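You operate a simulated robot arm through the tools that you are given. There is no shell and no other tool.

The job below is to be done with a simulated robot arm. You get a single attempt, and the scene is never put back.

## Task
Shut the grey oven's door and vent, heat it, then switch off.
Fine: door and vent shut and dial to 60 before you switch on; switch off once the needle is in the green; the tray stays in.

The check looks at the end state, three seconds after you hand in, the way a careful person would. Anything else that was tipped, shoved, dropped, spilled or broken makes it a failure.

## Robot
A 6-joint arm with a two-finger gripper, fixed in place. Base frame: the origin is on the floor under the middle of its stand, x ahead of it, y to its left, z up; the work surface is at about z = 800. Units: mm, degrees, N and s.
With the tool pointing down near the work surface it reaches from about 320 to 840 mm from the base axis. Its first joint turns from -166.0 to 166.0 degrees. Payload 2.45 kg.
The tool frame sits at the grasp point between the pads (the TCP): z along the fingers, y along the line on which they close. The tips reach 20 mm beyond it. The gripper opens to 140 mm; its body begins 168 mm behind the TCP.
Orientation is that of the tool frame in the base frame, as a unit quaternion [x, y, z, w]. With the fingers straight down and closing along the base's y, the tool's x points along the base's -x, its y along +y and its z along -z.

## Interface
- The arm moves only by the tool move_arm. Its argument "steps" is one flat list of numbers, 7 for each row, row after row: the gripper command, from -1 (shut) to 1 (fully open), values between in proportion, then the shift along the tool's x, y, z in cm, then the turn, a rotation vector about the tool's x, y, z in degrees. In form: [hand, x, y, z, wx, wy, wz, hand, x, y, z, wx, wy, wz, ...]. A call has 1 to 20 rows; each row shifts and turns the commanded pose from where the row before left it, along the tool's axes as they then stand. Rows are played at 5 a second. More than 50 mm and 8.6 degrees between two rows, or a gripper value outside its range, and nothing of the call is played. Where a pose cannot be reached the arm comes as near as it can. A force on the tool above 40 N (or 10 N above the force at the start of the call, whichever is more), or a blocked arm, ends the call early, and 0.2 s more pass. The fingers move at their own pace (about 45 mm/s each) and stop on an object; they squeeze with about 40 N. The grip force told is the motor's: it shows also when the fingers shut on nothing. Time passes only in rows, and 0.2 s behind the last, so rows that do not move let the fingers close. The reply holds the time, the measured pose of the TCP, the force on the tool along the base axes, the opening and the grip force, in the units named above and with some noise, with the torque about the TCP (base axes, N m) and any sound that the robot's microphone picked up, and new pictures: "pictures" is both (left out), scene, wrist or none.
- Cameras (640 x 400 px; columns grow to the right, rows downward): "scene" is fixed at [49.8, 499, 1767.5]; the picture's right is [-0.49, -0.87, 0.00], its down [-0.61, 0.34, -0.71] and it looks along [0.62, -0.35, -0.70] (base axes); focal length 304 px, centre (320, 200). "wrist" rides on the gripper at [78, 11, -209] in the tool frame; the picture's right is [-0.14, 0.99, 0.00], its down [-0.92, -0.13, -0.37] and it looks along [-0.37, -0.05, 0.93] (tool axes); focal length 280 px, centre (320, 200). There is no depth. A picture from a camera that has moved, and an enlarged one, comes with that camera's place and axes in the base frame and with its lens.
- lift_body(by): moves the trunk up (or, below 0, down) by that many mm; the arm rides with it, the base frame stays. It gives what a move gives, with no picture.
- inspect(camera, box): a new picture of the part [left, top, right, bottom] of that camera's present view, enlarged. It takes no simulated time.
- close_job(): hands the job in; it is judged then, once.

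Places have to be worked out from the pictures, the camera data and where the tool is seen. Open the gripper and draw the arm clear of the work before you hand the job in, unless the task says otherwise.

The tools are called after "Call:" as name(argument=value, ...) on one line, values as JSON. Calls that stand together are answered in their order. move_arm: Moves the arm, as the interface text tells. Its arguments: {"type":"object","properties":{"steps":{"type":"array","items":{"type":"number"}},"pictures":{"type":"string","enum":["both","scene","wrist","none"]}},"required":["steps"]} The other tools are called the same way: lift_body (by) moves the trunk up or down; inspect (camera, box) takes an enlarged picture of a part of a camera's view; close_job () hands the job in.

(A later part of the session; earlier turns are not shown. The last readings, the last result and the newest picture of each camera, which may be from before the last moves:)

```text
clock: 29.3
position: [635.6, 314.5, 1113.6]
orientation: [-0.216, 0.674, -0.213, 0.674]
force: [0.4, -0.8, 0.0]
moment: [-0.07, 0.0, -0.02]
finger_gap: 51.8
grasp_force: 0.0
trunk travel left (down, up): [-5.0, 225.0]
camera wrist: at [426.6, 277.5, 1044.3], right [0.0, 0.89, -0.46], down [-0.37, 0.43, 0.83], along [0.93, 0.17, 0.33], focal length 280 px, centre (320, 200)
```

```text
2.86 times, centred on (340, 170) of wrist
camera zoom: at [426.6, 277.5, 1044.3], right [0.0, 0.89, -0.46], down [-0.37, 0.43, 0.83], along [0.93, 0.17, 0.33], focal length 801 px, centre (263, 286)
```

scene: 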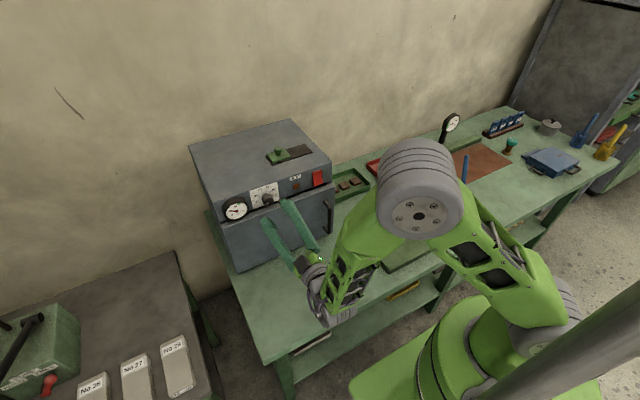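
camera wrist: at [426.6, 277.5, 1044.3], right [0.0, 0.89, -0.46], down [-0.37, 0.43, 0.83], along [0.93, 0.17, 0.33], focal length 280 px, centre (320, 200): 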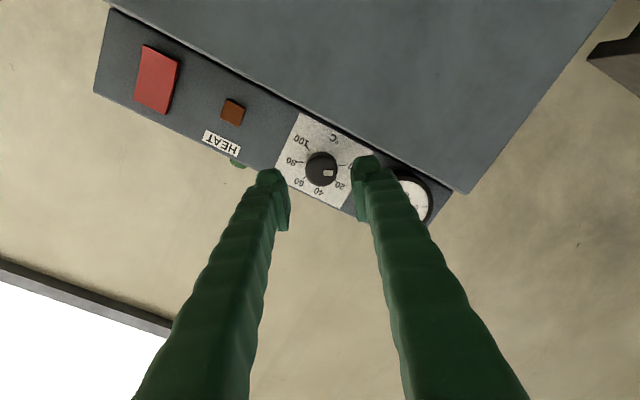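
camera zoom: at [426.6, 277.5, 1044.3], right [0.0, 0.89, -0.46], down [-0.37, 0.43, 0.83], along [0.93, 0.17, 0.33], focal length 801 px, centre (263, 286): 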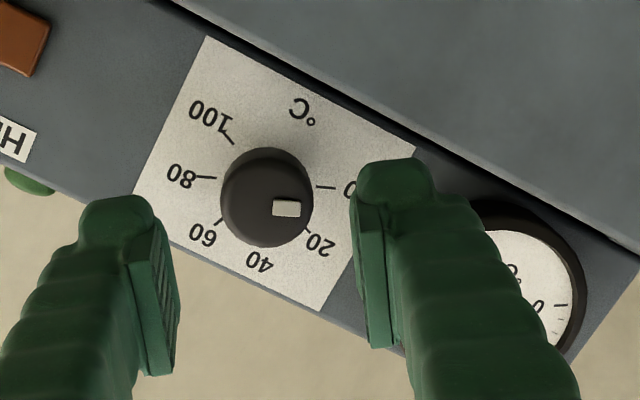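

The tool axis and the knob centre coincide within about a millimetre. I'll advance to TCP x≈697 (tips about 717, panel about 730) and close on the knob.

Call:
move_arm(steps=[-0.257, 0, 0, 2, 0, 0, 0, -0.257, 0, 0, 2, 0, 0, 0, -0.257, 0, 0, 1.5, 0, 0, 0, -0.257, 0, 0, 0.6, 0, 0, 0, -0.257, 0, 0, 0, 0, 0, 0], pictures="wrist")

```text
clock: 30.5
position: [698.2, 314.3, 1113.4]
orientation: [-0.214, 0.674, -0.213, 0.674]
force: [0.2, 0.0, 0.7]
moment: [-0.02, 0.0, 0.03]
finger_gap: 52.0
grasp_force: 0.1
trunk travel left (down, up): [-5.0, 225.0]
camera wrist: at [488.1, 278.0, 1043.8], right [0.0, 0.89, -0.46], down [-0.37, 0.43, 0.83], along [0.93, 0.17, 0.33], focal length 280 px, centre (320, 200)
```

wrist: 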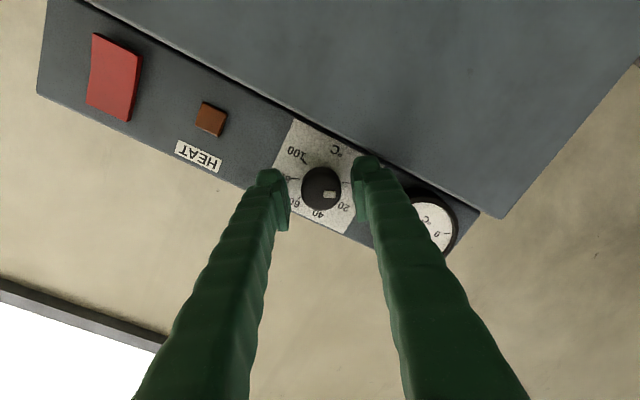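

No contact yet, and the knob lies centred between the pads. I'll close on it now.

Call:
move_arm(steps=[-1, 0, 0, 0, 0, 0, 0, -1, 0, 0, 0, 0, 0, 0, -1, 0, 0, 0, 0, 0, 0, -1, 0, 0, 0, 0, 0, 0], pictures="wrist")

```text
clock: 31.5
position: [698.3, 316.3, 1113.1]
orientation: [-0.214, 0.674, -0.214, 0.674]
force: [0.7, 5.1, -2.9]
moment: [0.0, -0.04, 0.1]
finger_gap: 32.3
grasp_force: 44.5
trunk travel left (down, up): [-5.0, 225.0]
camera wrist: at [488.1, 278.6, 1043.4], right [0.0, 0.89, -0.46], down [-0.37, 0.43, 0.83], along [0.93, 0.17, 0.33], focal length 280 px, centre (320, 200)
```

wrist: 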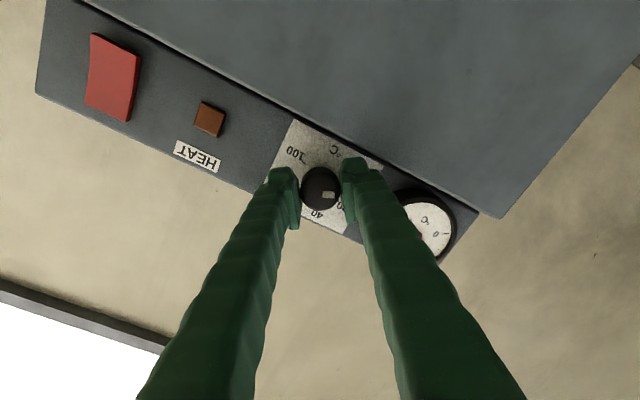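

The fingers hold the knob (gap 32.3 mm, 44 N), with a 2 mm lateral offset that I'll take out. I'll start turning clockwise, 35° first, then check.

Call:
move_arm(steps=[-1, 0, 0.15, 0, 0, 0, 0, -1, 0, 0, 0, 0, 0, 7, -1, 0, 0, 0, 0, 0, 7, -1, 0, 0, 0, 0, 0, 7, -1, 0, 0, 0, 0, 0, 7, -1, 0, 0, 0, 0, 0, 7], pictures="wrist")

```text
clock: 32.9
position: [697.2, 314.8, 1113.8]
orientation: [0.001, 0.707, -0.001, 0.707]
force: [4.4, -4.3, -1.9]
moment: [-0.01, -0.2, -0.08]
finger_gap: 32.6
grasp_force: 45.1
trunk travel left (down, up): [-5.0, 225.0]
camera wrist: at [488.0, 325.7, 1035.5], right [0.0, 0.99, 0.14], down [-0.37, -0.13, 0.92], along [0.93, -0.05, 0.36], focal length 280 px, centre (320, 200)
```

wrist: 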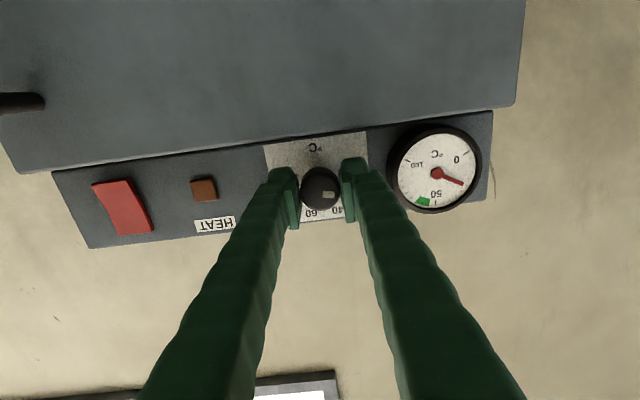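

The knob is turning with the gripper and resistance is low. I'll turn another 56°, stopping before the fingers stand vertical near the door's top edge.

Call:
move_arm(steps=[-1, 0, 0, 0, 0, 0, 7, -1, 0, 0, 0, 0, 0, 7, -1, 0, 0, 0, 0, 0, 7, -1, 0, 0, 0, 0, 0, 7, -1, 0, 0, 0, 0, 0, 7, -1, 0, 0, 0, 0, 0, 7, -1, 0, 0, 0, 0, 0, 7, -1, 0, 0, 0, 0, 0, 7], pictures="wrist")

```text
clock: 33.3
position: [699.4, 315.7, 1114.7]
orientation: [0.035, 0.714, 0.016, 0.699]
force: [-9.0, -6.0, 1.9]
moment: [0.0, -0.78, -0.44]
finger_gap: 32.5
grasp_force: 44.5
out of reach, approached as far as the arm can: row 1, 2
trunk travel left (down, up): [-5.0, 225.0]
stopped in row 2: the force on the tool passed its limit at 55 N (the readings are from after the stop); the commanded pose is now the measured one
camera wrist: at [488.8, 337.0, 1042.8], right [0.03, 0.98, 0.21], down [-0.35, -0.19, 0.92], along [0.94, -0.1, 0.34], focal length 280 px, centre (320, 200)
```

wrist: 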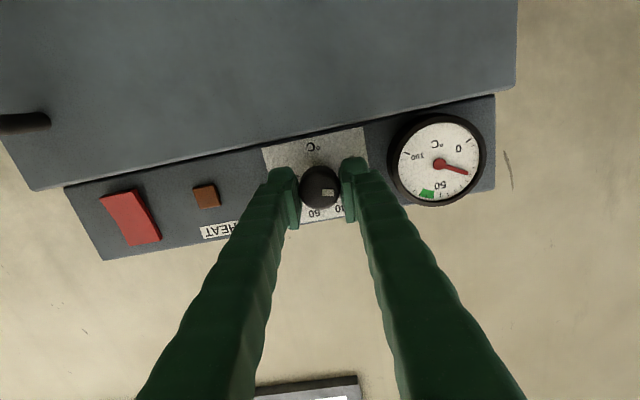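

The roll stops at about +4°, which is a joint limit in that direction, so the knob has turned only about 39°. I'll release, back off, restore a level orientation and read the dial. After that I'll work in strokes from negative roll up to 0.

Call:
move_arm(steps=[-0.257, 0, 0, 0, 0, 0, 0, -0.257, 0, 0, 0, 0, 0, 0, -0.257, 0, 0, 0, 0, 0, 0, -0.257, 0, 0, -2, 0, 0, 0, -0.257, 0, 0, -2, 0, 0, 0, -0.257, 0, 0, -2, 0, 0, 0, -0.257, 0, 0, 0, -1.54, -1.21, -4.13, -0.257, 0, 0, 0, 0, 0, -7, -0.257, 0, 0, 0, 0, 0, 0], pictures="wrist")

Call:
inspect(camera="wrist", box=[240, 100, 440, 240])

```text
clock: 35.3
position: [644.7, 326.6, 1124.6]
orientation: [-0.043, 0.707, -0.041, 0.705]
force: [-0.8, 0.1, 0.1]
moment: [-0.02, 0.0, 0.0]
finger_gap: 52.1
grasp_force: 0.0
out of reach, approached as far as the arm can: row 5, 6
trunk travel left (down, up): [-5.0, 225.0]
camera wrist: at [435.1, 327.1, 1045.9], right [0.0, 1.0, 0.02], down [-0.37, -0.02, 0.93], along [0.93, 0.0, 0.37], focal length 280 px, centre (320, 200)
```

wrist: 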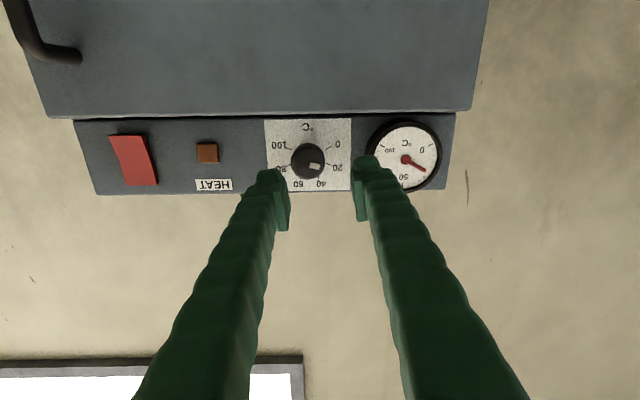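

```text
2.86 times, centred on (340, 170) of wrist
camera zoom: at [435.1, 327.1, 1045.9], right [0.0, 1.0, 0.02], down [-0.37, -0.02, 0.93], along [0.93, 0.0, 0.37], focal length 801 px, centre (263, 286)
```

zoom: 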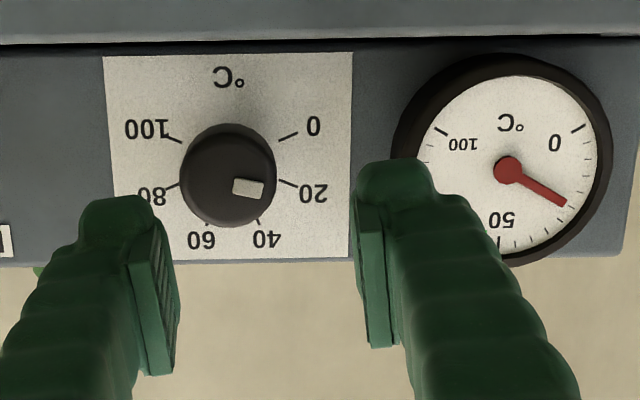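

The dial now reads about 17. The retreat had nudged the tool to (645, 327, 1125), which is free space. For the next stroke I'll roll to −50°, re-centre on the axis (y 315.3, z 1113.4) and set a 46 mm opening.

Call:
move_arm(steps=[-0.343, 0, 0, 0, 0, 0, -7.17, -0.343, 0, 0, 0, 0, 0, -7.17, -0.343, 0, 0, 0, 0, 0, -7.17, -0.343, 0, 0, 0, 0, 0, -7.17, -0.343, 0, 0, 0, 0, 0, -7.17, -0.343, 0, 0, 0, 0, 0, -7.17, -0.343, 1.59, 0.13, 0, 0, 0, 0, -0.343, 0, 0, 0, 0, 0, 0], pictures="both")

```text
clock: 37.1
position: [644.4, 313.8, 1113.5]
orientation: [-0.3, 0.642, -0.296, 0.641]
force: [0.5, 0.4, -0.2]
moment: [0.02, -0.02, -0.02]
finger_gap: 46.3
grasp_force: 0.0
trunk travel left (down, up): [-5.0, 225.0]
camera wrist: at [435.3, 261.2, 1055.4], right [0.0, 0.74, -0.67], down [-0.37, 0.62, 0.69], along [0.93, 0.25, 0.27], focal length 280 px, centre (320, 200)
```

scene: 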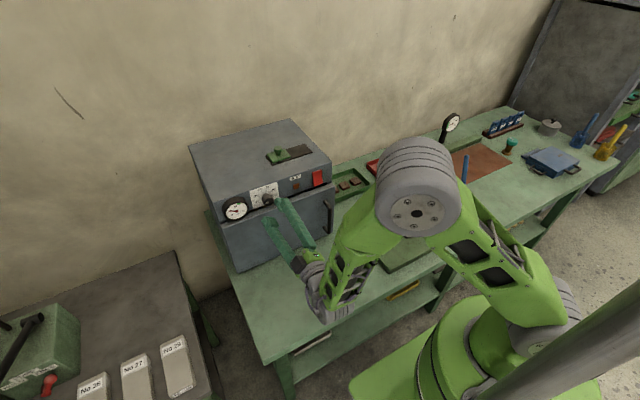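
wrist: 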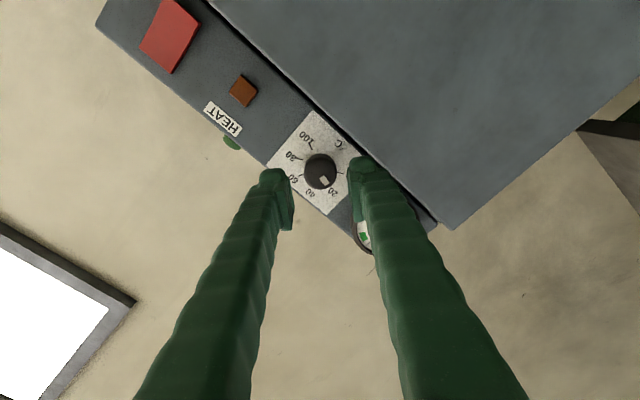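

Centred to within 1.5 mm at roll −50°. I'll correct that offset, advance 53 mm and close on the knob again.

Call:
move_arm(steps=[-0.343, -0.11, 0.1, 2, 0, 0, 0, -0.343, 0, 0, 2, 0, 0, 0, -0.343, 0, 0, 1.3, 0, 0, 0, -0.343, 0, 0, 0, 0, 0, 0, -1, 0, 0, 0, 0, 0, 0, -1, 0, 0, 0, 0, 0, 0, -1, 0, 0, 0, 0, 0, 0], pictures="wrist")

```text
clock: 38.7
position: [696.4, 316.6, 1114.4]
orientation: [-0.3, 0.641, -0.296, 0.641]
force: [3.2, -3.4, 6.0]
moment: [-0.01, -0.01, -0.14]
finger_gap: 32.7
grasp_force: 44.4
trunk travel left (down, up): [-5.0, 225.0]
camera wrist: at [487.9, 263.2, 1055.7], right [0.0, 0.74, -0.67], down [-0.37, 0.62, 0.69], along [0.93, 0.25, 0.27], focal length 280 px, centre (320, 200)
```

wrist: 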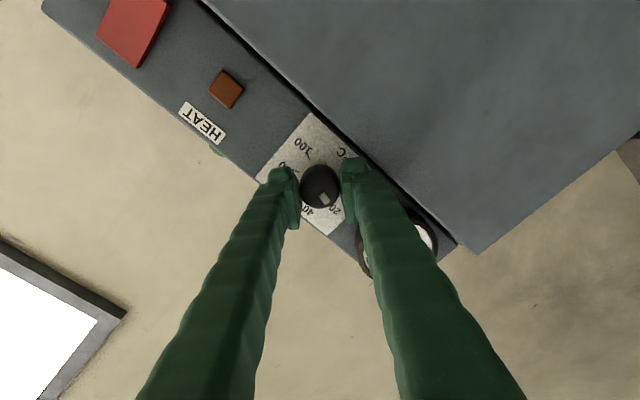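

Gripped again at 32.7 mm. I'll turn clockwise by 48°.

Call:
move_arm(steps=[-1, 0, 0, 0, 0, 0, 6.9, -1, 0, 0, 0, 0, 0, 6.9, -1, 0, 0, 0, 0, 0, 6.9, -1, 0, 0, 0, 0, 0, 6.9, -1, 0, 0, 0, 0, 0, 6.9, -1, 0, 0, 0, 0, 0, 6.9, -1, 0, 0, 0, 0, 0, 6.6], pictures="wrist")

```text
clock: 40.3
position: [697.9, 315.1, 1114.4]
orientation: [-0.011, 0.707, -0.01, 0.707]
force: [-5.0, -10.5, 12.2]
moment: [0.0, -0.3, -0.16]
finger_gap: 32.3
grasp_force: 45.0
trunk travel left (down, up): [-5.0, 225.0]
camera wrist: at [487.7, 323.1, 1036.7], right [0.0, 0.99, 0.11], down [-0.37, -0.1, 0.92], along [0.93, -0.04, 0.37], focal length 280 px, centre (320, 200)
```

wrist: 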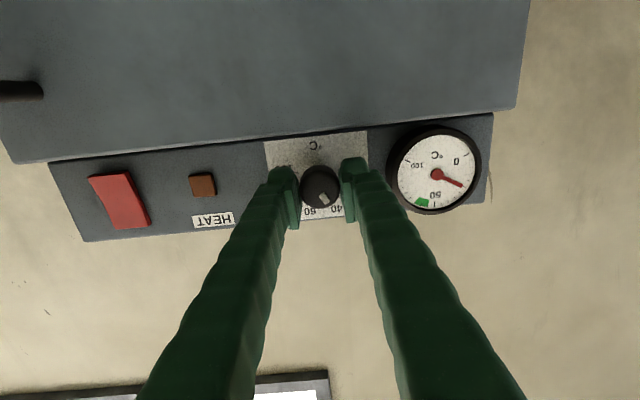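

About 87° of the 135° is done. I'll open slightly and roll back to −50° around the knob without retreating, then read the dial before the last stroke.

Call:
move_arm(steps=[-0.3, 0, 0, 0, 0, 0, 0, -0.3, 0, 0, 0, 0, 0, 0, -0.3, 0, 0, 0, 0, 0, -7, -0.3, 0, 0, 0, 0, 0, -7, -0.3, 0, 0, 0, 0, 0, -7, -0.3, 0, 0, 0, 0, 0, -7, -0.3, 0, 0, 0, 0, 0, -7, -0.3, 0, 0, 0, 0, 0, -7, -0.3, 0, 0, 0, 0, 0, -7, -0.3, 0, 0, 0, 0, 0, 0], pictures="wrist")

Call:
inspect(camera="wrist", box=[250, 100, 430, 240])

```text
clock: 42.5
position: [697.1, 316.5, 1113.6]
orientation: [-0.305, 0.639, -0.302, 0.638]
force: [-0.4, 0.5, 0.5]
moment: [-0.03, 0.01, 0.04]
finger_gap: 49.1
grasp_force: 0.1
trunk travel left (down, up): [-5.0, 225.0]
camera wrist: at [488.3, 262.6, 1056.6], right [0.0, 0.73, -0.68], down [-0.37, 0.63, 0.68], along [0.93, 0.25, 0.27], focal length 280 px, centre (320, 200)
```

wrist: 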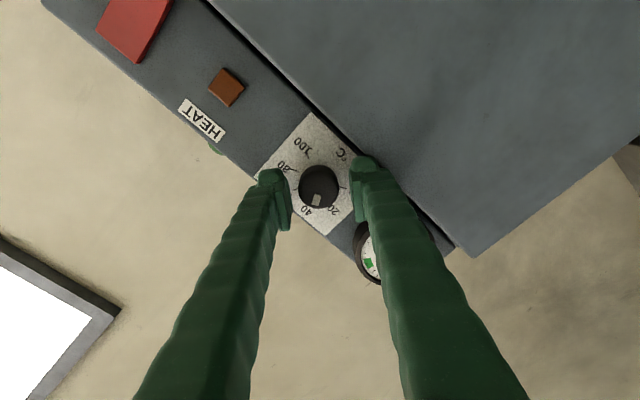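

```text
2.86 times, centred on (340, 170) of wrist
camera zoom: at [488.3, 262.6, 1056.6], right [0.0, 0.73, -0.68], down [-0.37, 0.63, 0.68], along [0.93, 0.25, 0.27], focal length 801 px, centre (263, 286)
```

zoom: 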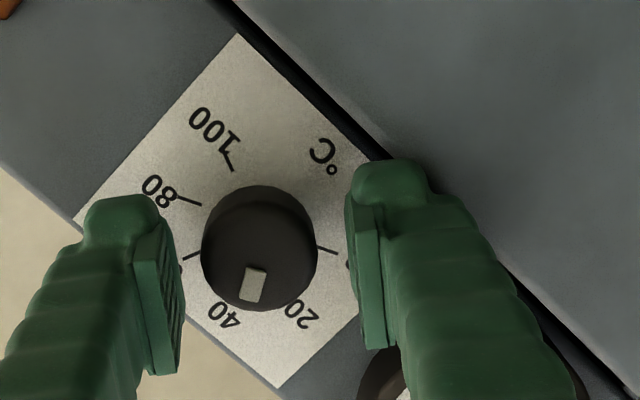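

The pointer is near 39, as expected. I'll grip again and turn another 47°.

Call:
move_arm(steps=[-1, 0, 0, 0, 0, 0, 0, -1, 0, 0, 0, 0, 0, 0, -1, 0, 0, 0, 0, 0, 0, -1, 0, 0, 0, 0, 0, 6.8, -1, 0, 0, 0, 0, 0, 6.8, -1, 0, 0, 0, 0, 0, 6.8, -1, 0, 0, 0, 0, 0, 6.8, -1, 0, 0, 0, 0, 0, 6.8, -1, 0, 0, 0, 0, 0, 6.8, -1, 0, 0, 0, 0, 0, 6.2, -1, 0, 0, 0, 0, 0, 0], pictures="wrist")

Call:
inspect(camera="wrist", box=[250, 100, 430, 240])

```text
clock: 44.9
position: [698.4, 315.7, 1113.6]
orientation: [-0.022, 0.707, -0.021, 0.707]
force: [7.2, -11.2, 18.5]
moment: [-0.04, -0.19, -0.18]
finger_gap: 32.4
grasp_force: 45.2
trunk travel left (down, up): [-5.0, 225.0]
camera wrist: at [488.3, 320.6, 1036.4], right [0.0, 1.0, 0.07], down [-0.37, -0.07, 0.93], along [0.93, -0.03, 0.37], focal length 280 px, centre (320, 200)
```

wrist: 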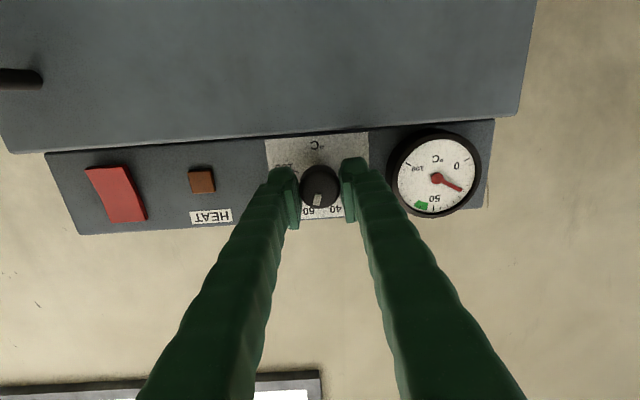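

```text
2.86 times, centred on (340, 170) of wrist
camera zoom: at [488.3, 320.6, 1036.4], right [0.0, 1.0, 0.07], down [-0.37, -0.07, 0.93], along [0.93, -0.03, 0.37], focal length 801 px, centre (263, 286)
```

zoom: 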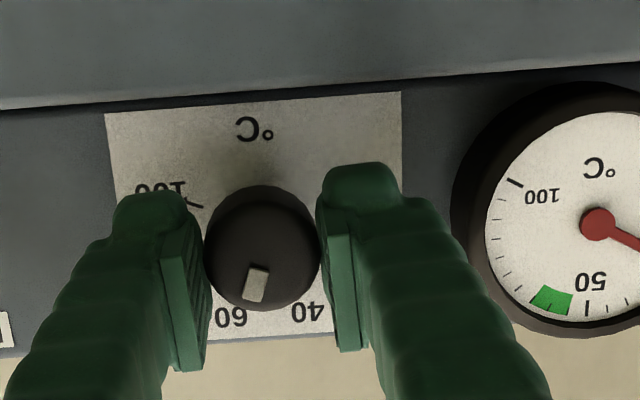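

The pointer reads close to 58–60. I'll release, back off along the axis and look straight on to read it properly.

Call:
move_arm(steps=[-0.3, 0, 0, 0, 0, 0, 0, -0.3, 0, 0, 0, 0, 0, 0, -0.3, 0, 0, 0, 0, 0, -4, -0.3, 0, 0, -2, 0, 0, -4, 0, 0, 0, -2, 0, 0, 0, 0, 0, 0, -1.4, 0, 0, 0, 0.2, 0, 0, 0, 0, 0, 0, 0.2, 0, 0, 0, 0, 0, 0], pictures="wrist")

Call:
inspect(camera="wrist", box=[260, 105, 360, 205])

Call:
inspect(camera="scene", box=[220, 170, 300, 220])

```text
clock: 46.7
position: [645.1, 315.6, 1114.1]
orientation: [-0.075, 0.704, -0.07, 0.703]
force: [-0.2, 0.4, -0.6]
moment: [0.01, 0.02, 0.0]
finger_gap: 83.9
grasp_force: 0.0
trunk travel left (down, up): [-5.0, 225.0]
camera wrist: at [434.9, 309.6, 1035.9], right [0.0, 1.0, -0.07], down [-0.37, 0.06, 0.93], along [0.93, 0.03, 0.37], focal length 280 px, centre (320, 200)
```

wrist: 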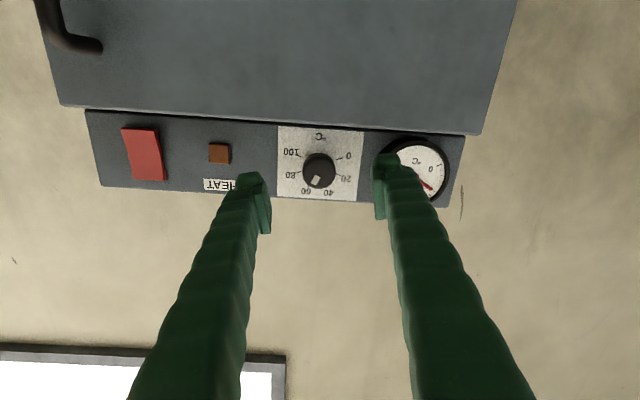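

```text
4.00 times, centred on (310, 155) of wrist
camera zoom: at [434.9, 309.6, 1035.9], right [0.0, 1.0, -0.07], down [-0.37, 0.06, 0.93], along [0.93, 0.03, 0.37], focal length 1122 px, centre (360, 380)
```

zoom: 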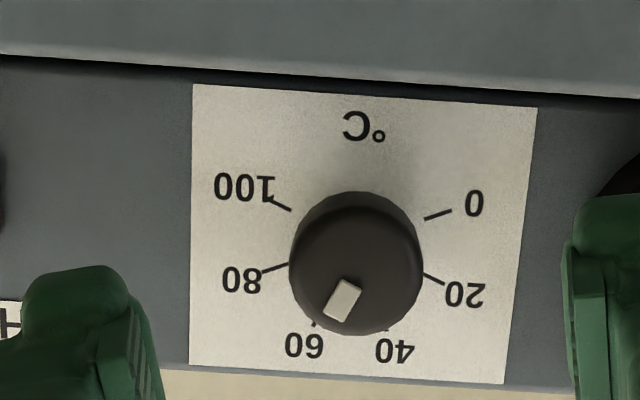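

```text
8.00 times, centred on (260, 195) of scene
camera zoom: at [49.8, 499.0, 1767.5], right [-0.49, -0.87, 0.0], down [-0.61, 0.34, -0.71], along [0.62, -0.35, -0.7], focal length 2434 px, centre (800, 240)
```

zoom: 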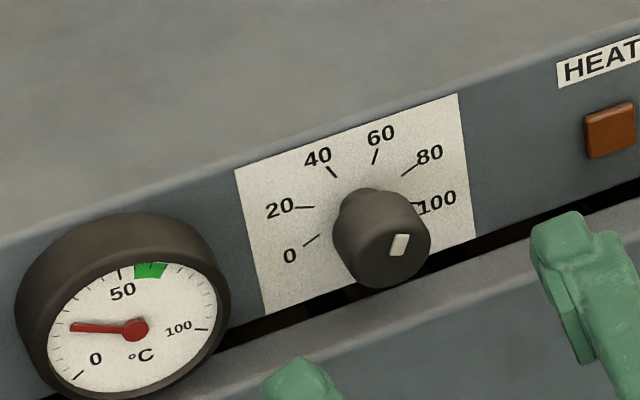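

From both views the pointer is parallel to the 60 tick, at about 24° past vertical against 22.5–24° for the tick. I'll confirm with tighter enlargements.

Call:
inspect(camera="scene", box=[246, 182, 282, 206])

Call:
inspect(camera="wrist", box=[290, 140, 350, 200])

```text
16.00 times, centred on (264, 194) of scene
camera zoom: at [49.8, 499.0, 1767.5], right [-0.49, -0.87, 0.0], down [-0.61, 0.34, -0.71], along [0.62, -0.35, -0.7], focal length 4868 px, centre (1216, 296)
```

zoom: 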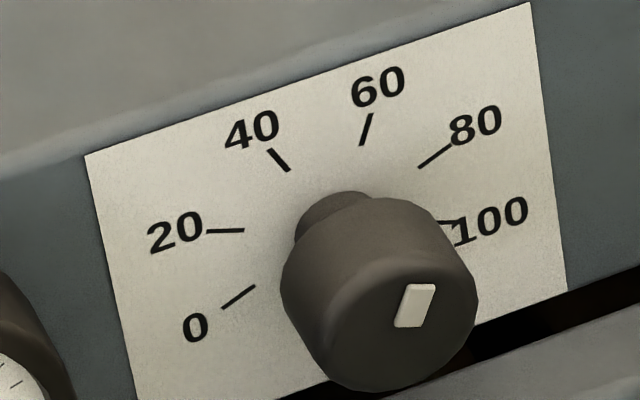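

```text
6.67 times, centred on (320, 170) of wrist
camera zoom: at [434.9, 309.6, 1035.9], right [0.0, 1.0, -0.07], down [-0.37, 0.06, 0.93], along [0.93, 0.03, 0.37], focal length 1869 px, centre (320, 400)
```

zoom: 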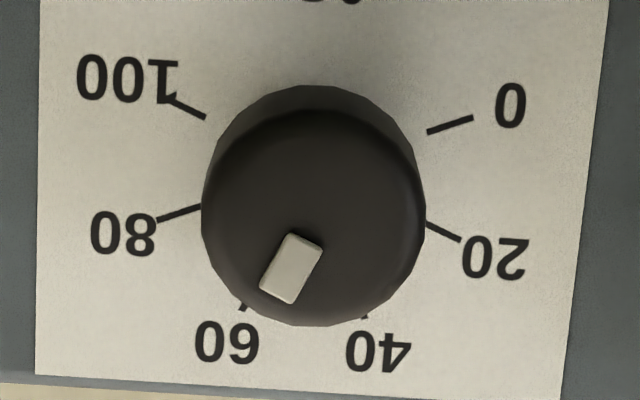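

The dial is at 60 (21.7–23° measured against 22.5°). Now I'll look closely at the red rocker and the lamp to see which half turns it on.

Call:
inspect(camera="wrist", box=[100, 110, 240, 200])

Call:
inspect(camera="scene", box=[280, 160, 340, 200])

```text
4.44 times, centred on (170, 155) of wrist
camera zoom: at [434.9, 309.6, 1035.9], right [0.0, 1.0, -0.07], down [-0.37, 0.06, 0.93], along [0.93, 0.03, 0.37], focal length 1246 px, centre (987, 400)
```

zoom: 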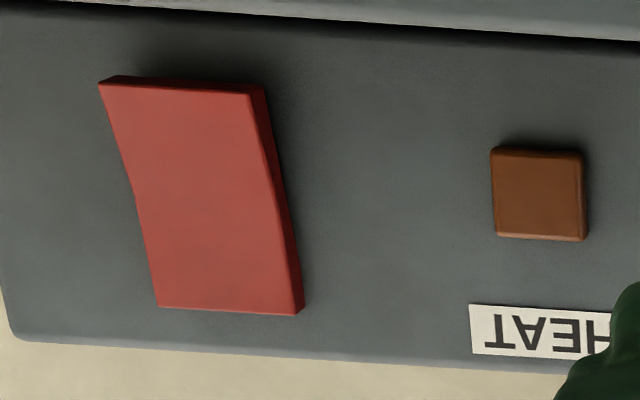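

```text
10.00 times, centred on (310, 180) of scene
camera zoom: at [49.8, 499.0, 1767.5], right [-0.49, -0.87, 0.0], down [-0.61, 0.34, -0.71], along [0.62, -0.35, -0.7], focal length 3043 px, centre (420, 400)
```

zoom: 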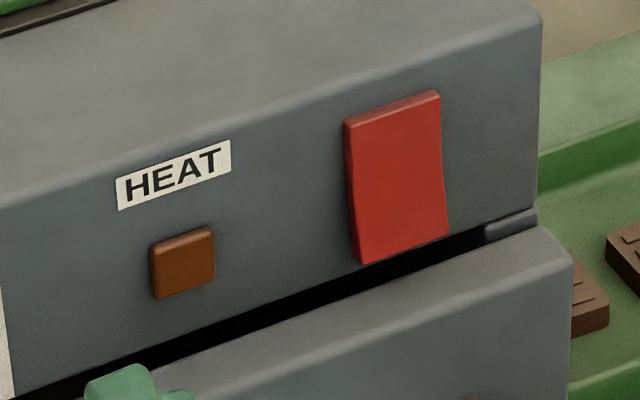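

The rocker spans y 116–149 and z 1087–1140. Its lower half sticks out, its upper half is pressed in, and the lamp is dark, so it's off and the lower half is the side to press. I'll shut the fingers and move sideways to face it.

Call:
move_arm(steps=[-1, 1.1, -3.51, 0, 0, 0, 0, -1, 1.1, -3.51, 0, 0, 0, 0, -1, 1.1, -3.51, 0, 0, 0, 0, -1, 1.1, -3.51, 0, 0, 0, 0, -1, 1.1, -3.51, 0, 0, 0, 0, -1, 0, 0, 0, 0, 0, 0], pictures="both")

```text
clock: 48.1
position: [647.9, 134.9, 1093.2]
orientation: [-0.075, 0.704, -0.072, 0.703]
force: [-0.5, 0.0, 0.8]
moment: [0.04, 0.01, 0.1]
finger_gap: 0.0
grasp_force: 29.9
out of reach, approached as far as the arm can: row 5
trunk travel left (down, up): [-5.0, 225.0]
camera wrist: at [437.6, 129.1, 1015.7], right [0.0, 1.0, -0.07], down [-0.37, 0.06, 0.93], along [0.93, 0.03, 0.37], focal length 280 px, centre (320, 200)
```

scene: 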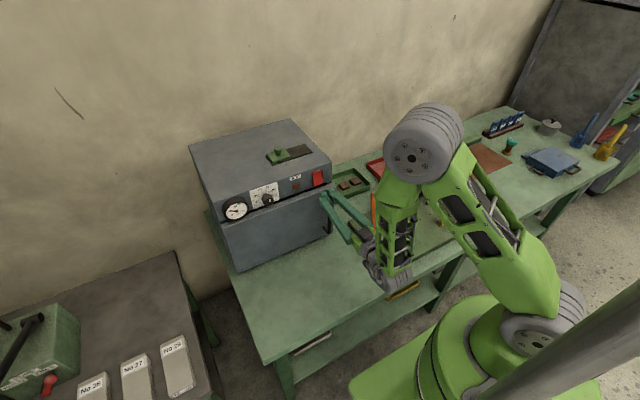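
wrist: 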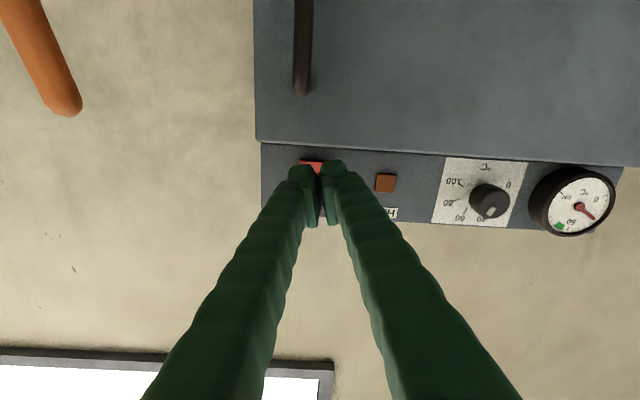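

The tool faces the rocker's lower half at (y 135, z 1093). I'll advance until just short, then press in 3 mm steps.

Call:
move_arm(steps=[-1, 0, 0, 2, 0, 0, 0, -1, 0, 0, 2, 0, 0, 0, -1, 0, 0, 0.8, 0, 0, 0, -1, 0, 0, 0.3, 0, 0, 0, -1, 0, 0, 0.3, 0, 0, 0], pictures="wrist")

```text
clock: 49.3
position: [702.1, 135.4, 1092.8]
orientation: [-0.075, 0.704, -0.072, 0.703]
force: [-0.3, 0.5, -0.4]
moment: [-0.01, -0.01, 0.0]
finger_gap: 0.0
grasp_force: 29.8
trunk travel left (down, up): [-5.0, 225.0]
camera wrist: at [492.8, 129.7, 1016.0], right [0.0, 1.0, -0.07], down [-0.37, 0.06, 0.93], along [0.93, 0.03, 0.37], focal length 280 px, centre (320, 200)
```

wrist: 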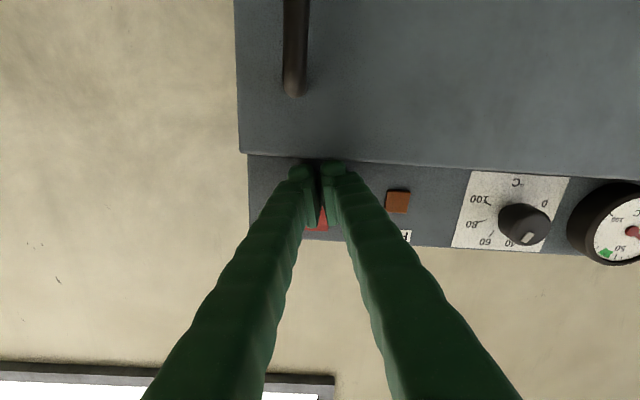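

No contact yet at TCP x 702. I'll continue pressing in 3 mm steps.

Call:
move_arm(steps=[-1, 0, 0, 0.3, 0, 0, 0, -1, 0, 0, 0.3, 0, 0, 0, -1, 0, 0, 0.3, 0, 0, 0], pictures="wrist")

```text
clock: 50.1
position: [708.1, 135.3, 1093.9]
orientation: [-0.075, 0.705, -0.072, 0.702]
force: [-32.2, -0.4, -3.4]
moment: [0.28, -0.35, -0.24]
finger_gap: 0.0
grasp_force: 29.1
trunk travel left (down, up): [-5.0, 225.0]
camera wrist: at [498.2, 128.9, 1016.1], right [0.0, 1.0, -0.07], down [-0.36, 0.06, 0.93], along [0.93, 0.03, 0.36], focal length 280 px, centre (320, 200)
```

wrist: 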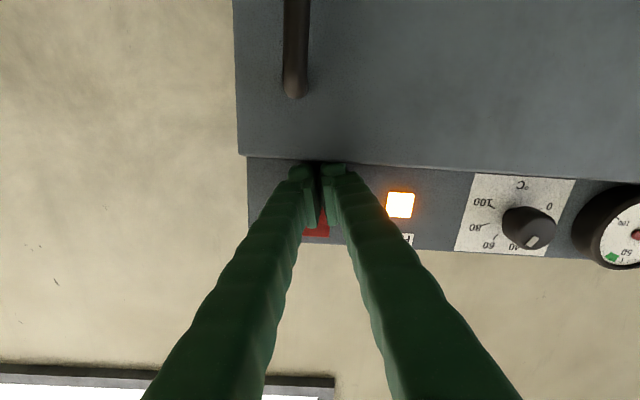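

The lamp lit up, so heating is on. I'll back off, move up to face the upper half ready to switch off, and watch the gauge.

Call:
move_arm(steps=[-1, 0, 0, -2.3, 0, 0, 0, -1, -3.29, -0.89, 0, 0, 0, 0], pictures="both")

Call:
inspect(camera="scene", box=[215, 190, 255, 225])

```text
clock: 50.7
position: [687.4, 134.1, 1128.4]
orientation: [-0.074, 0.704, -0.073, 0.703]
force: [0.8, -0.3, 0.1]
moment: [-0.01, 0.0, -0.06]
finger_gap: 0.0
grasp_force: 29.2
trunk travel left (down, up): [-5.0, 225.0]
camera wrist: at [477.4, 128.0, 1050.0], right [0.0, 1.0, -0.07], down [-0.37, 0.06, 0.93], along [0.93, 0.03, 0.37], focal length 280 px, centre (320, 200)
```

scene: 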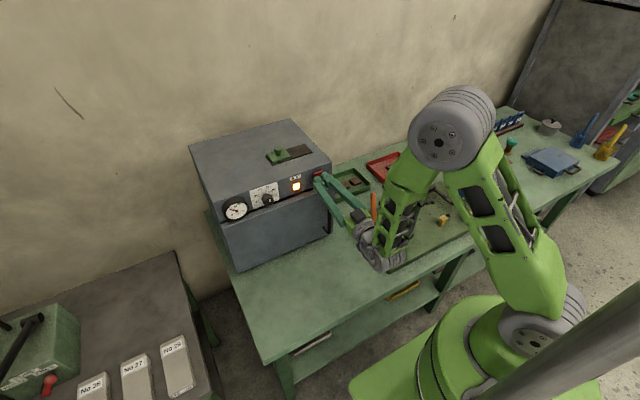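
wrist: 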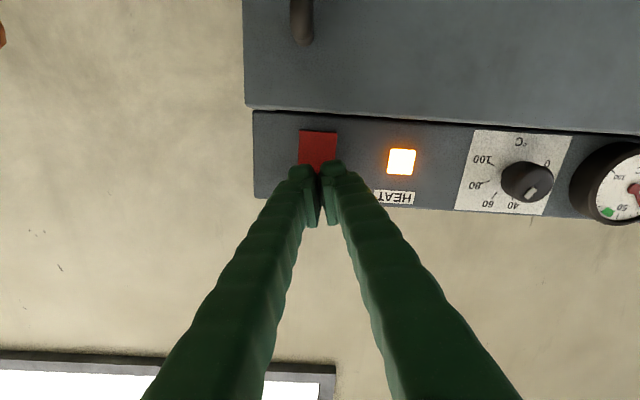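

```text
11.43 times, centred on (235, 208) of scene
camera zoom: at [49.8, 499.0, 1767.5], right [-0.49, -0.87, 0.0], down [-0.61, 0.34, -0.71], along [0.62, -0.35, -0.7], focal length 3477 px, centre (1291, 114)
```

zoom: 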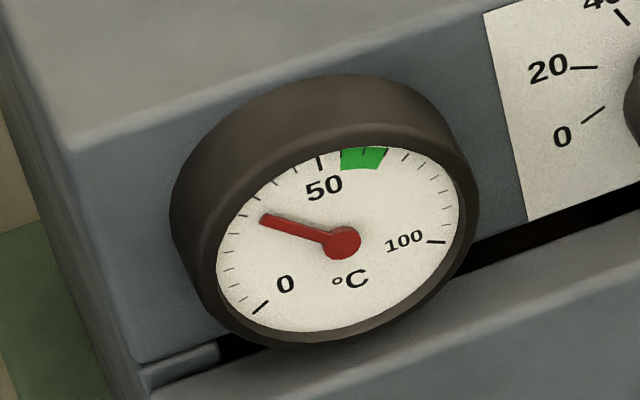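

The lamp stays lit and the needle is climbing, at about 30 now. The green band runs about 55–65. I'll edge closer to the upper half without touching it and wait briefly.

Call:
move_arm(steps=[-1, 0, 0, 0.8, 0, 0, 0, -1, 0, 0, 0, 0, 0, 0], pictures="none")

Call:
inspect(camera="scene", box=[215, 190, 255, 225])

```text
clock: 51.3
position: [696.2, 134.0, 1128.1]
orientation: [-0.075, 0.704, -0.072, 0.702]
force: [0.5, -0.7, 0.0]
moment: [-0.01, 0.01, 0.03]
finger_gap: 0.1
grasp_force: 29.3
trunk travel left (down, up): [-5.0, 225.0]
```

```text
11.43 times, centred on (235, 208) of scene
camera zoom: at [49.8, 499.0, 1767.5], right [-0.49, -0.87, 0.0], down [-0.61, 0.34, -0.71], along [0.62, -0.35, -0.7], focal length 3477 px, centre (1291, 114)
```

zoom: 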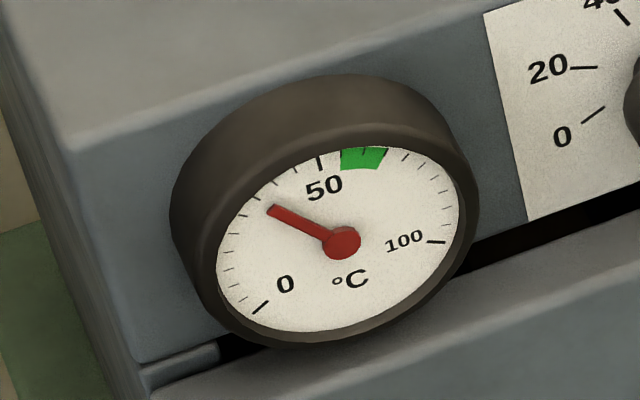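

It's about 34 and rising about 6–7 °C per second. I'll wait about 2 s more.

Call:
move_arm(steps=[-1, 0, 0, 0, 0, 0, 0, -1, 0, 0, 0, 0, 0, 0, -1, 0, 0, 0, 0, 0, 0, -1, 0, 0, 0, 0, 0, 0, -1, 0, 0, 0, 0, 0, 0, -1, 0, 0, 0, 0, 0, 0, -1, 0, 0, 0, 0, 0, 0, -1, 0, 0, 0, 0, 0, 0, -1, 0, 0, 0, 0, 0, 0], pictures="none")

Call:
inspect(camera="scene", box=[215, 190, 255, 225])

```text
clock: 53.3
position: [695.9, 134.8, 1127.8]
orientation: [-0.075, 0.704, -0.072, 0.702]
force: [-0.5, 0.0, 1.1]
moment: [0.0, 0.03, -0.02]
finger_gap: 0.2
grasp_force: 29.1
trunk travel left (down, up): [-5.0, 225.0]
```

```text
11.43 times, centred on (235, 208) of scene
camera zoom: at [49.8, 499.0, 1767.5], right [-0.49, -0.87, 0.0], down [-0.61, 0.34, -0.71], along [0.62, -0.35, -0.7], focal length 3477 px, centre (1291, 114)
```

zoom: 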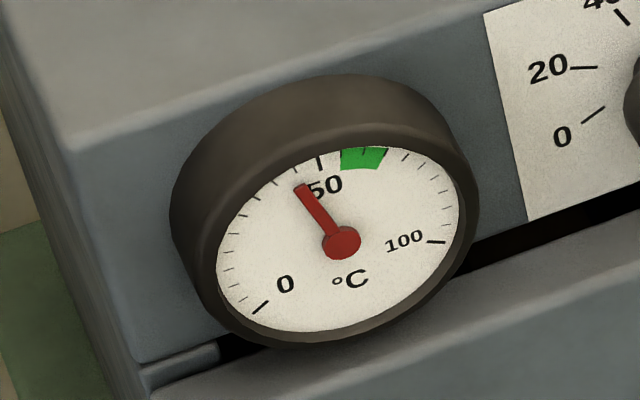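

The needle is at about 45. I'll wait another 1.6 s.

Call:
move_arm(steps=[-1, 0, 0, 0, 0, 0, 0, -1, 0, 0, 0, 0, 0, 0, -1, 0, 0, 0, 0, 0, 0, -1, 0, 0, 0, 0, 0, 0, -1, 0, 0, 0, 0, 0, 0, -1, 0, 0, 0, 0, 0, 0, -1, 0, 0, 0, 0, 0, 0], pictures="none")

Call:
inspect(camera="scene", box=[215, 190, 255, 225])

```text
clock: 54.9
position: [695.4, 134.2, 1127.3]
orientation: [-0.074, 0.704, -0.073, 0.702]
force: [-0.8, 0.4, 0.5]
moment: [-0.01, 0.03, -0.01]
finger_gap: 0.0
grasp_force: 29.6
trunk travel left (down, up): [-5.0, 225.0]
```

```text
11.43 times, centred on (235, 208) of scene
camera zoom: at [49.8, 499.0, 1767.5], right [-0.49, -0.87, 0.0], down [-0.61, 0.34, -0.71], along [0.62, -0.35, -0.7], focal length 3477 px, centre (1291, 114)
```

zoom: 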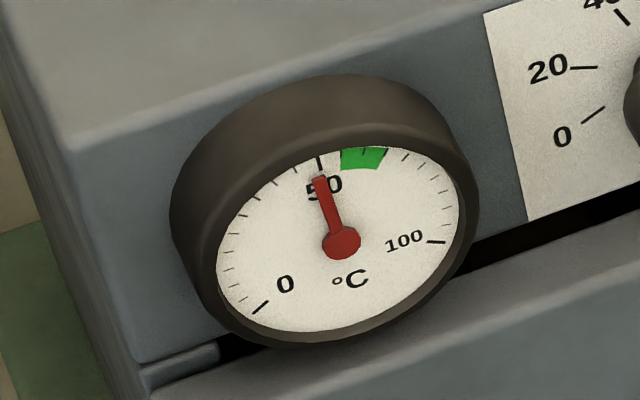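

It's about 50 and slowing as it nears the set point. I'll wait another 1.6 s.

Call:
move_arm(steps=[-1, 0, 0, 0, 0, 0, 0, -1, 0, 0, 0, 0, 0, 0, -1, 0, 0, 0, 0, 0, 0, -1, 0, 0, 0, 0, 0, 0, -1, 0, 0, 0, 0, 0, 0, -1, 0, 0, 0, 0, 0, 0, -1, 0, 0, 0, 0, 0, 0], pictures="none")

Call:
inspect(camera="scene", box=[215, 190, 255, 225])

```text
clock: 56.5
position: [695.7, 134.0, 1128.2]
orientation: [-0.075, 0.704, -0.071, 0.703]
force: [0.6, 0.4, 0.0]
moment: [0.01, -0.02, 0.01]
finger_gap: 0.0
grasp_force: 29.1
trunk travel left (down, up): [-5.0, 225.0]
```

```text
11.43 times, centred on (235, 208) of scene
camera zoom: at [49.8, 499.0, 1767.5], right [-0.49, -0.87, 0.0], down [-0.61, 0.34, -0.71], along [0.62, -0.35, -0.7], focal length 3477 px, centre (1291, 114)
```

zoom: 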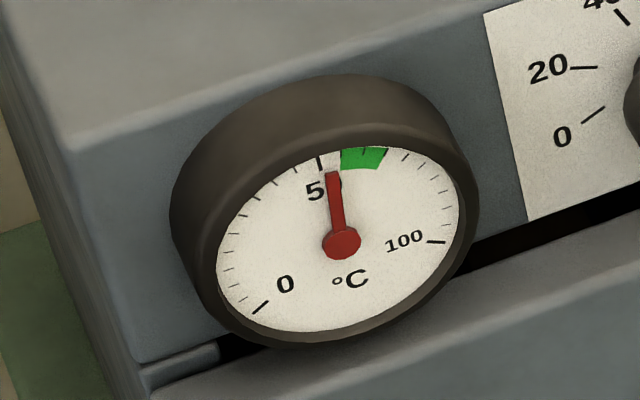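

It's about 54, levelling toward a value inside the green. I'll wait 3.4 s so it sits well inside.

Call:
move_arm(steps=[-1, 0, 0, 0, 0, 0, 0, -1, 0, 0, 0, 0, 0, 0, -1, 0, 0, 0, 0, 0, 0, -1, 0, 0, 0, 0, 0, 0, -1, 0, 0, 0, 0, 0, 0, -1, 0, 0, 0, 0, 0, 0, -1, 0, 0, 0, 0, 0, 0, -1, 0, 0, 0, 0, 0, 0, -1, 0, 0, 0, 0, 0, 0, -1, 0, 0, 0, 0, 0, 0, -1, 0, 0, 0, 0, 0, 0, -1, 0, 0, 0, 0, 0, 0, -1, 0, 0, 0, 0, 0, 0, -1, 0, 0, 0, 0, 0, 0, -1, 0, 0, 0, 0, 0, 0, -1, 0, 0, 0, 0, 0, 0], pictures="none")

Call:
inspect(camera="scene", box=[215, 190, 255, 225])

```text
clock: 59.9
position: [695.2, 133.9, 1127.5]
orientation: [-0.074, 0.704, -0.073, 0.703]
force: [-0.1, 0.4, -0.6]
moment: [0.0, -0.01, -0.02]
finger_gap: 0.1
grasp_force: 29.5
trunk travel left (down, up): [-5.0, 225.0]
```

```text
11.43 times, centred on (235, 208) of scene
camera zoom: at [49.8, 499.0, 1767.5], right [-0.49, -0.87, 0.0], down [-0.61, 0.34, -0.71], along [0.62, -0.35, -0.7], focal length 3477 px, centre (1291, 114)
```

zoom: 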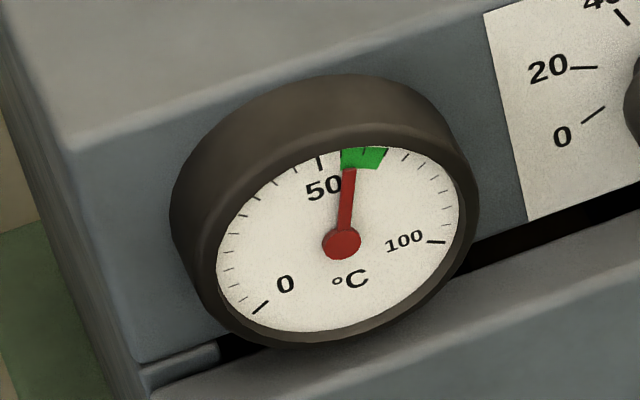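

The needle is inside the green, near its lower side (about 57). I'll wait 2 s more for margin, then switch off.

Call:
move_arm(steps=[-1, 0, 0, 0, 0, 0, 0, -1, 0, 0, 0, 0, 0, 0, -1, 0, 0, 0, 0, 0, 0, -1, 0, 0, 0, 0, 0, 0, -1, 0, 0, 0, 0, 0, 0, -1, 0, 0, 0, 0, 0, 0, -1, 0, 0, 0, 0, 0, 0, -1, 0, 0, 0, 0, 0, 0, -1, 0, 0, 0, 0, 0, 0], pictures="none")

Call:
inspect(camera="scene", box=[215, 190, 255, 225])

Call:
inspect(camera="wrist", box=[240, 80, 640, 260])

```text
clock: 61.9
position: [694.3, 134.1, 1128.4]
orientation: [-0.074, 0.704, -0.071, 0.703]
force: [-1.0, -0.5, 0.0]
moment: [-0.01, 0.0, 0.02]
finger_gap: 0.0
grasp_force: 29.7
trunk travel left (down, up): [-5.0, 225.0]
```

```text
11.43 times, centred on (235, 208) of scene
camera zoom: at [49.8, 499.0, 1767.5], right [-0.49, -0.87, 0.0], down [-0.61, 0.34, -0.71], along [0.62, -0.35, -0.7], focal length 3477 px, centre (1291, 114)
```

zoom: 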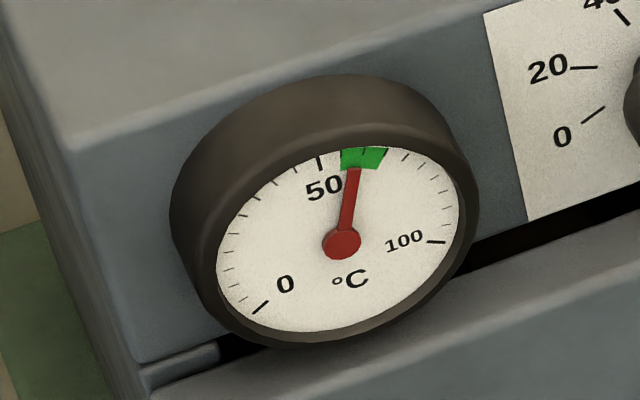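

```text
1.60 times, centred on (440, 170) of wrist
camera zoom: at [485.7, 127.5, 1050.0], right [0.0, 1.0, -0.07], down [-0.37, 0.06, 0.93], along [0.93, 0.03, 0.37], focal length 449 px, centre (128, 248)
```

zoom: 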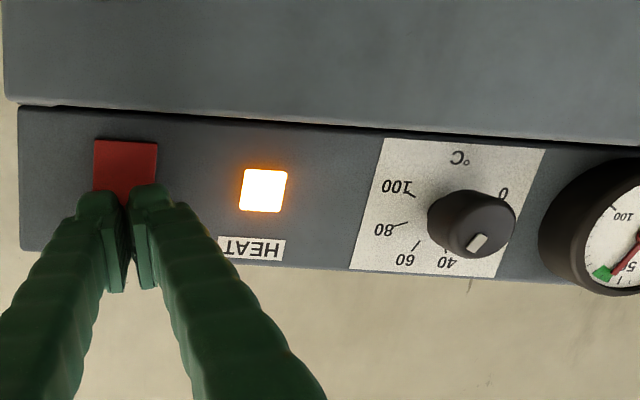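

The needle is near the middle of the green with the lamp still lit. I'll press the rocker's upper half now to switch off.

Call:
move_arm(steps=[-1, 0, 0, 0.7, 0, 0, 0, -1, 0, 0, 0.3, 0, 0, 0, -1, 0, 0, 0.3, 0, 0, 0, -1, 0, 0, 0.3, 0, 0, 0], pictures="wrist")

Call:
inspect(camera="scene", box=[210, 160, 340, 225])

```text
clock: 62.9
position: [708.0, 132.9, 1127.2]
orientation: [-0.075, 0.704, -0.072, 0.702]
force: [-38.9, -1.0, 1.4]
moment: [0.3, 0.49, 0.13]
finger_gap: 6.0
grasp_force: 29.5
trunk travel left (down, up): [-5.0, 225.0]
camera wrist: at [498.0, 127.0, 1049.8], right [0.0, 1.0, -0.07], down [-0.37, 0.06, 0.93], along [0.93, 0.03, 0.36], focal length 280 px, centre (320, 200)
```

wrist: 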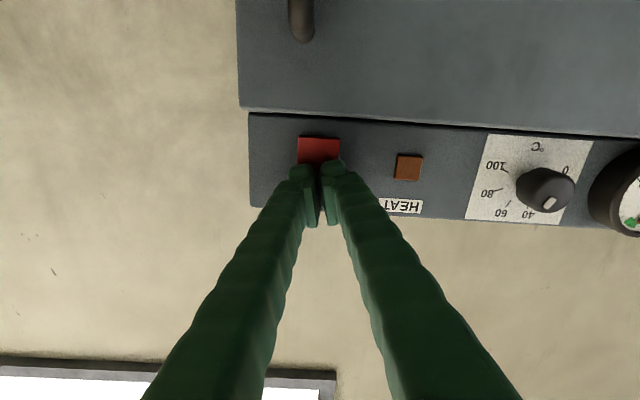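

```text
4.92 times, centred on (275, 192) of scene
camera zoom: at [49.8, 499.0, 1767.5], right [-0.49, -0.87, 0.0], down [-0.61, 0.34, -0.71], along [0.62, -0.35, -0.7], focal length 1498 px, centre (542, 237)
```

zoom: 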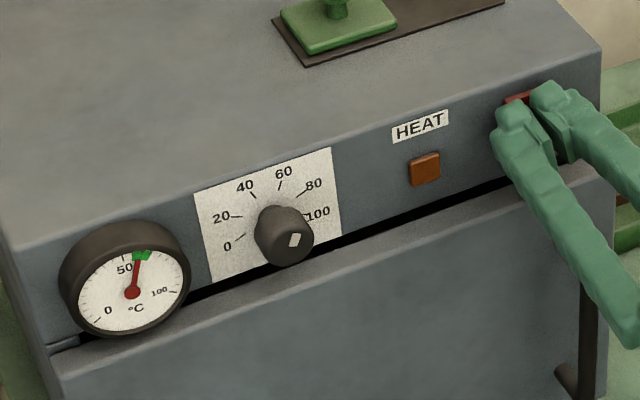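

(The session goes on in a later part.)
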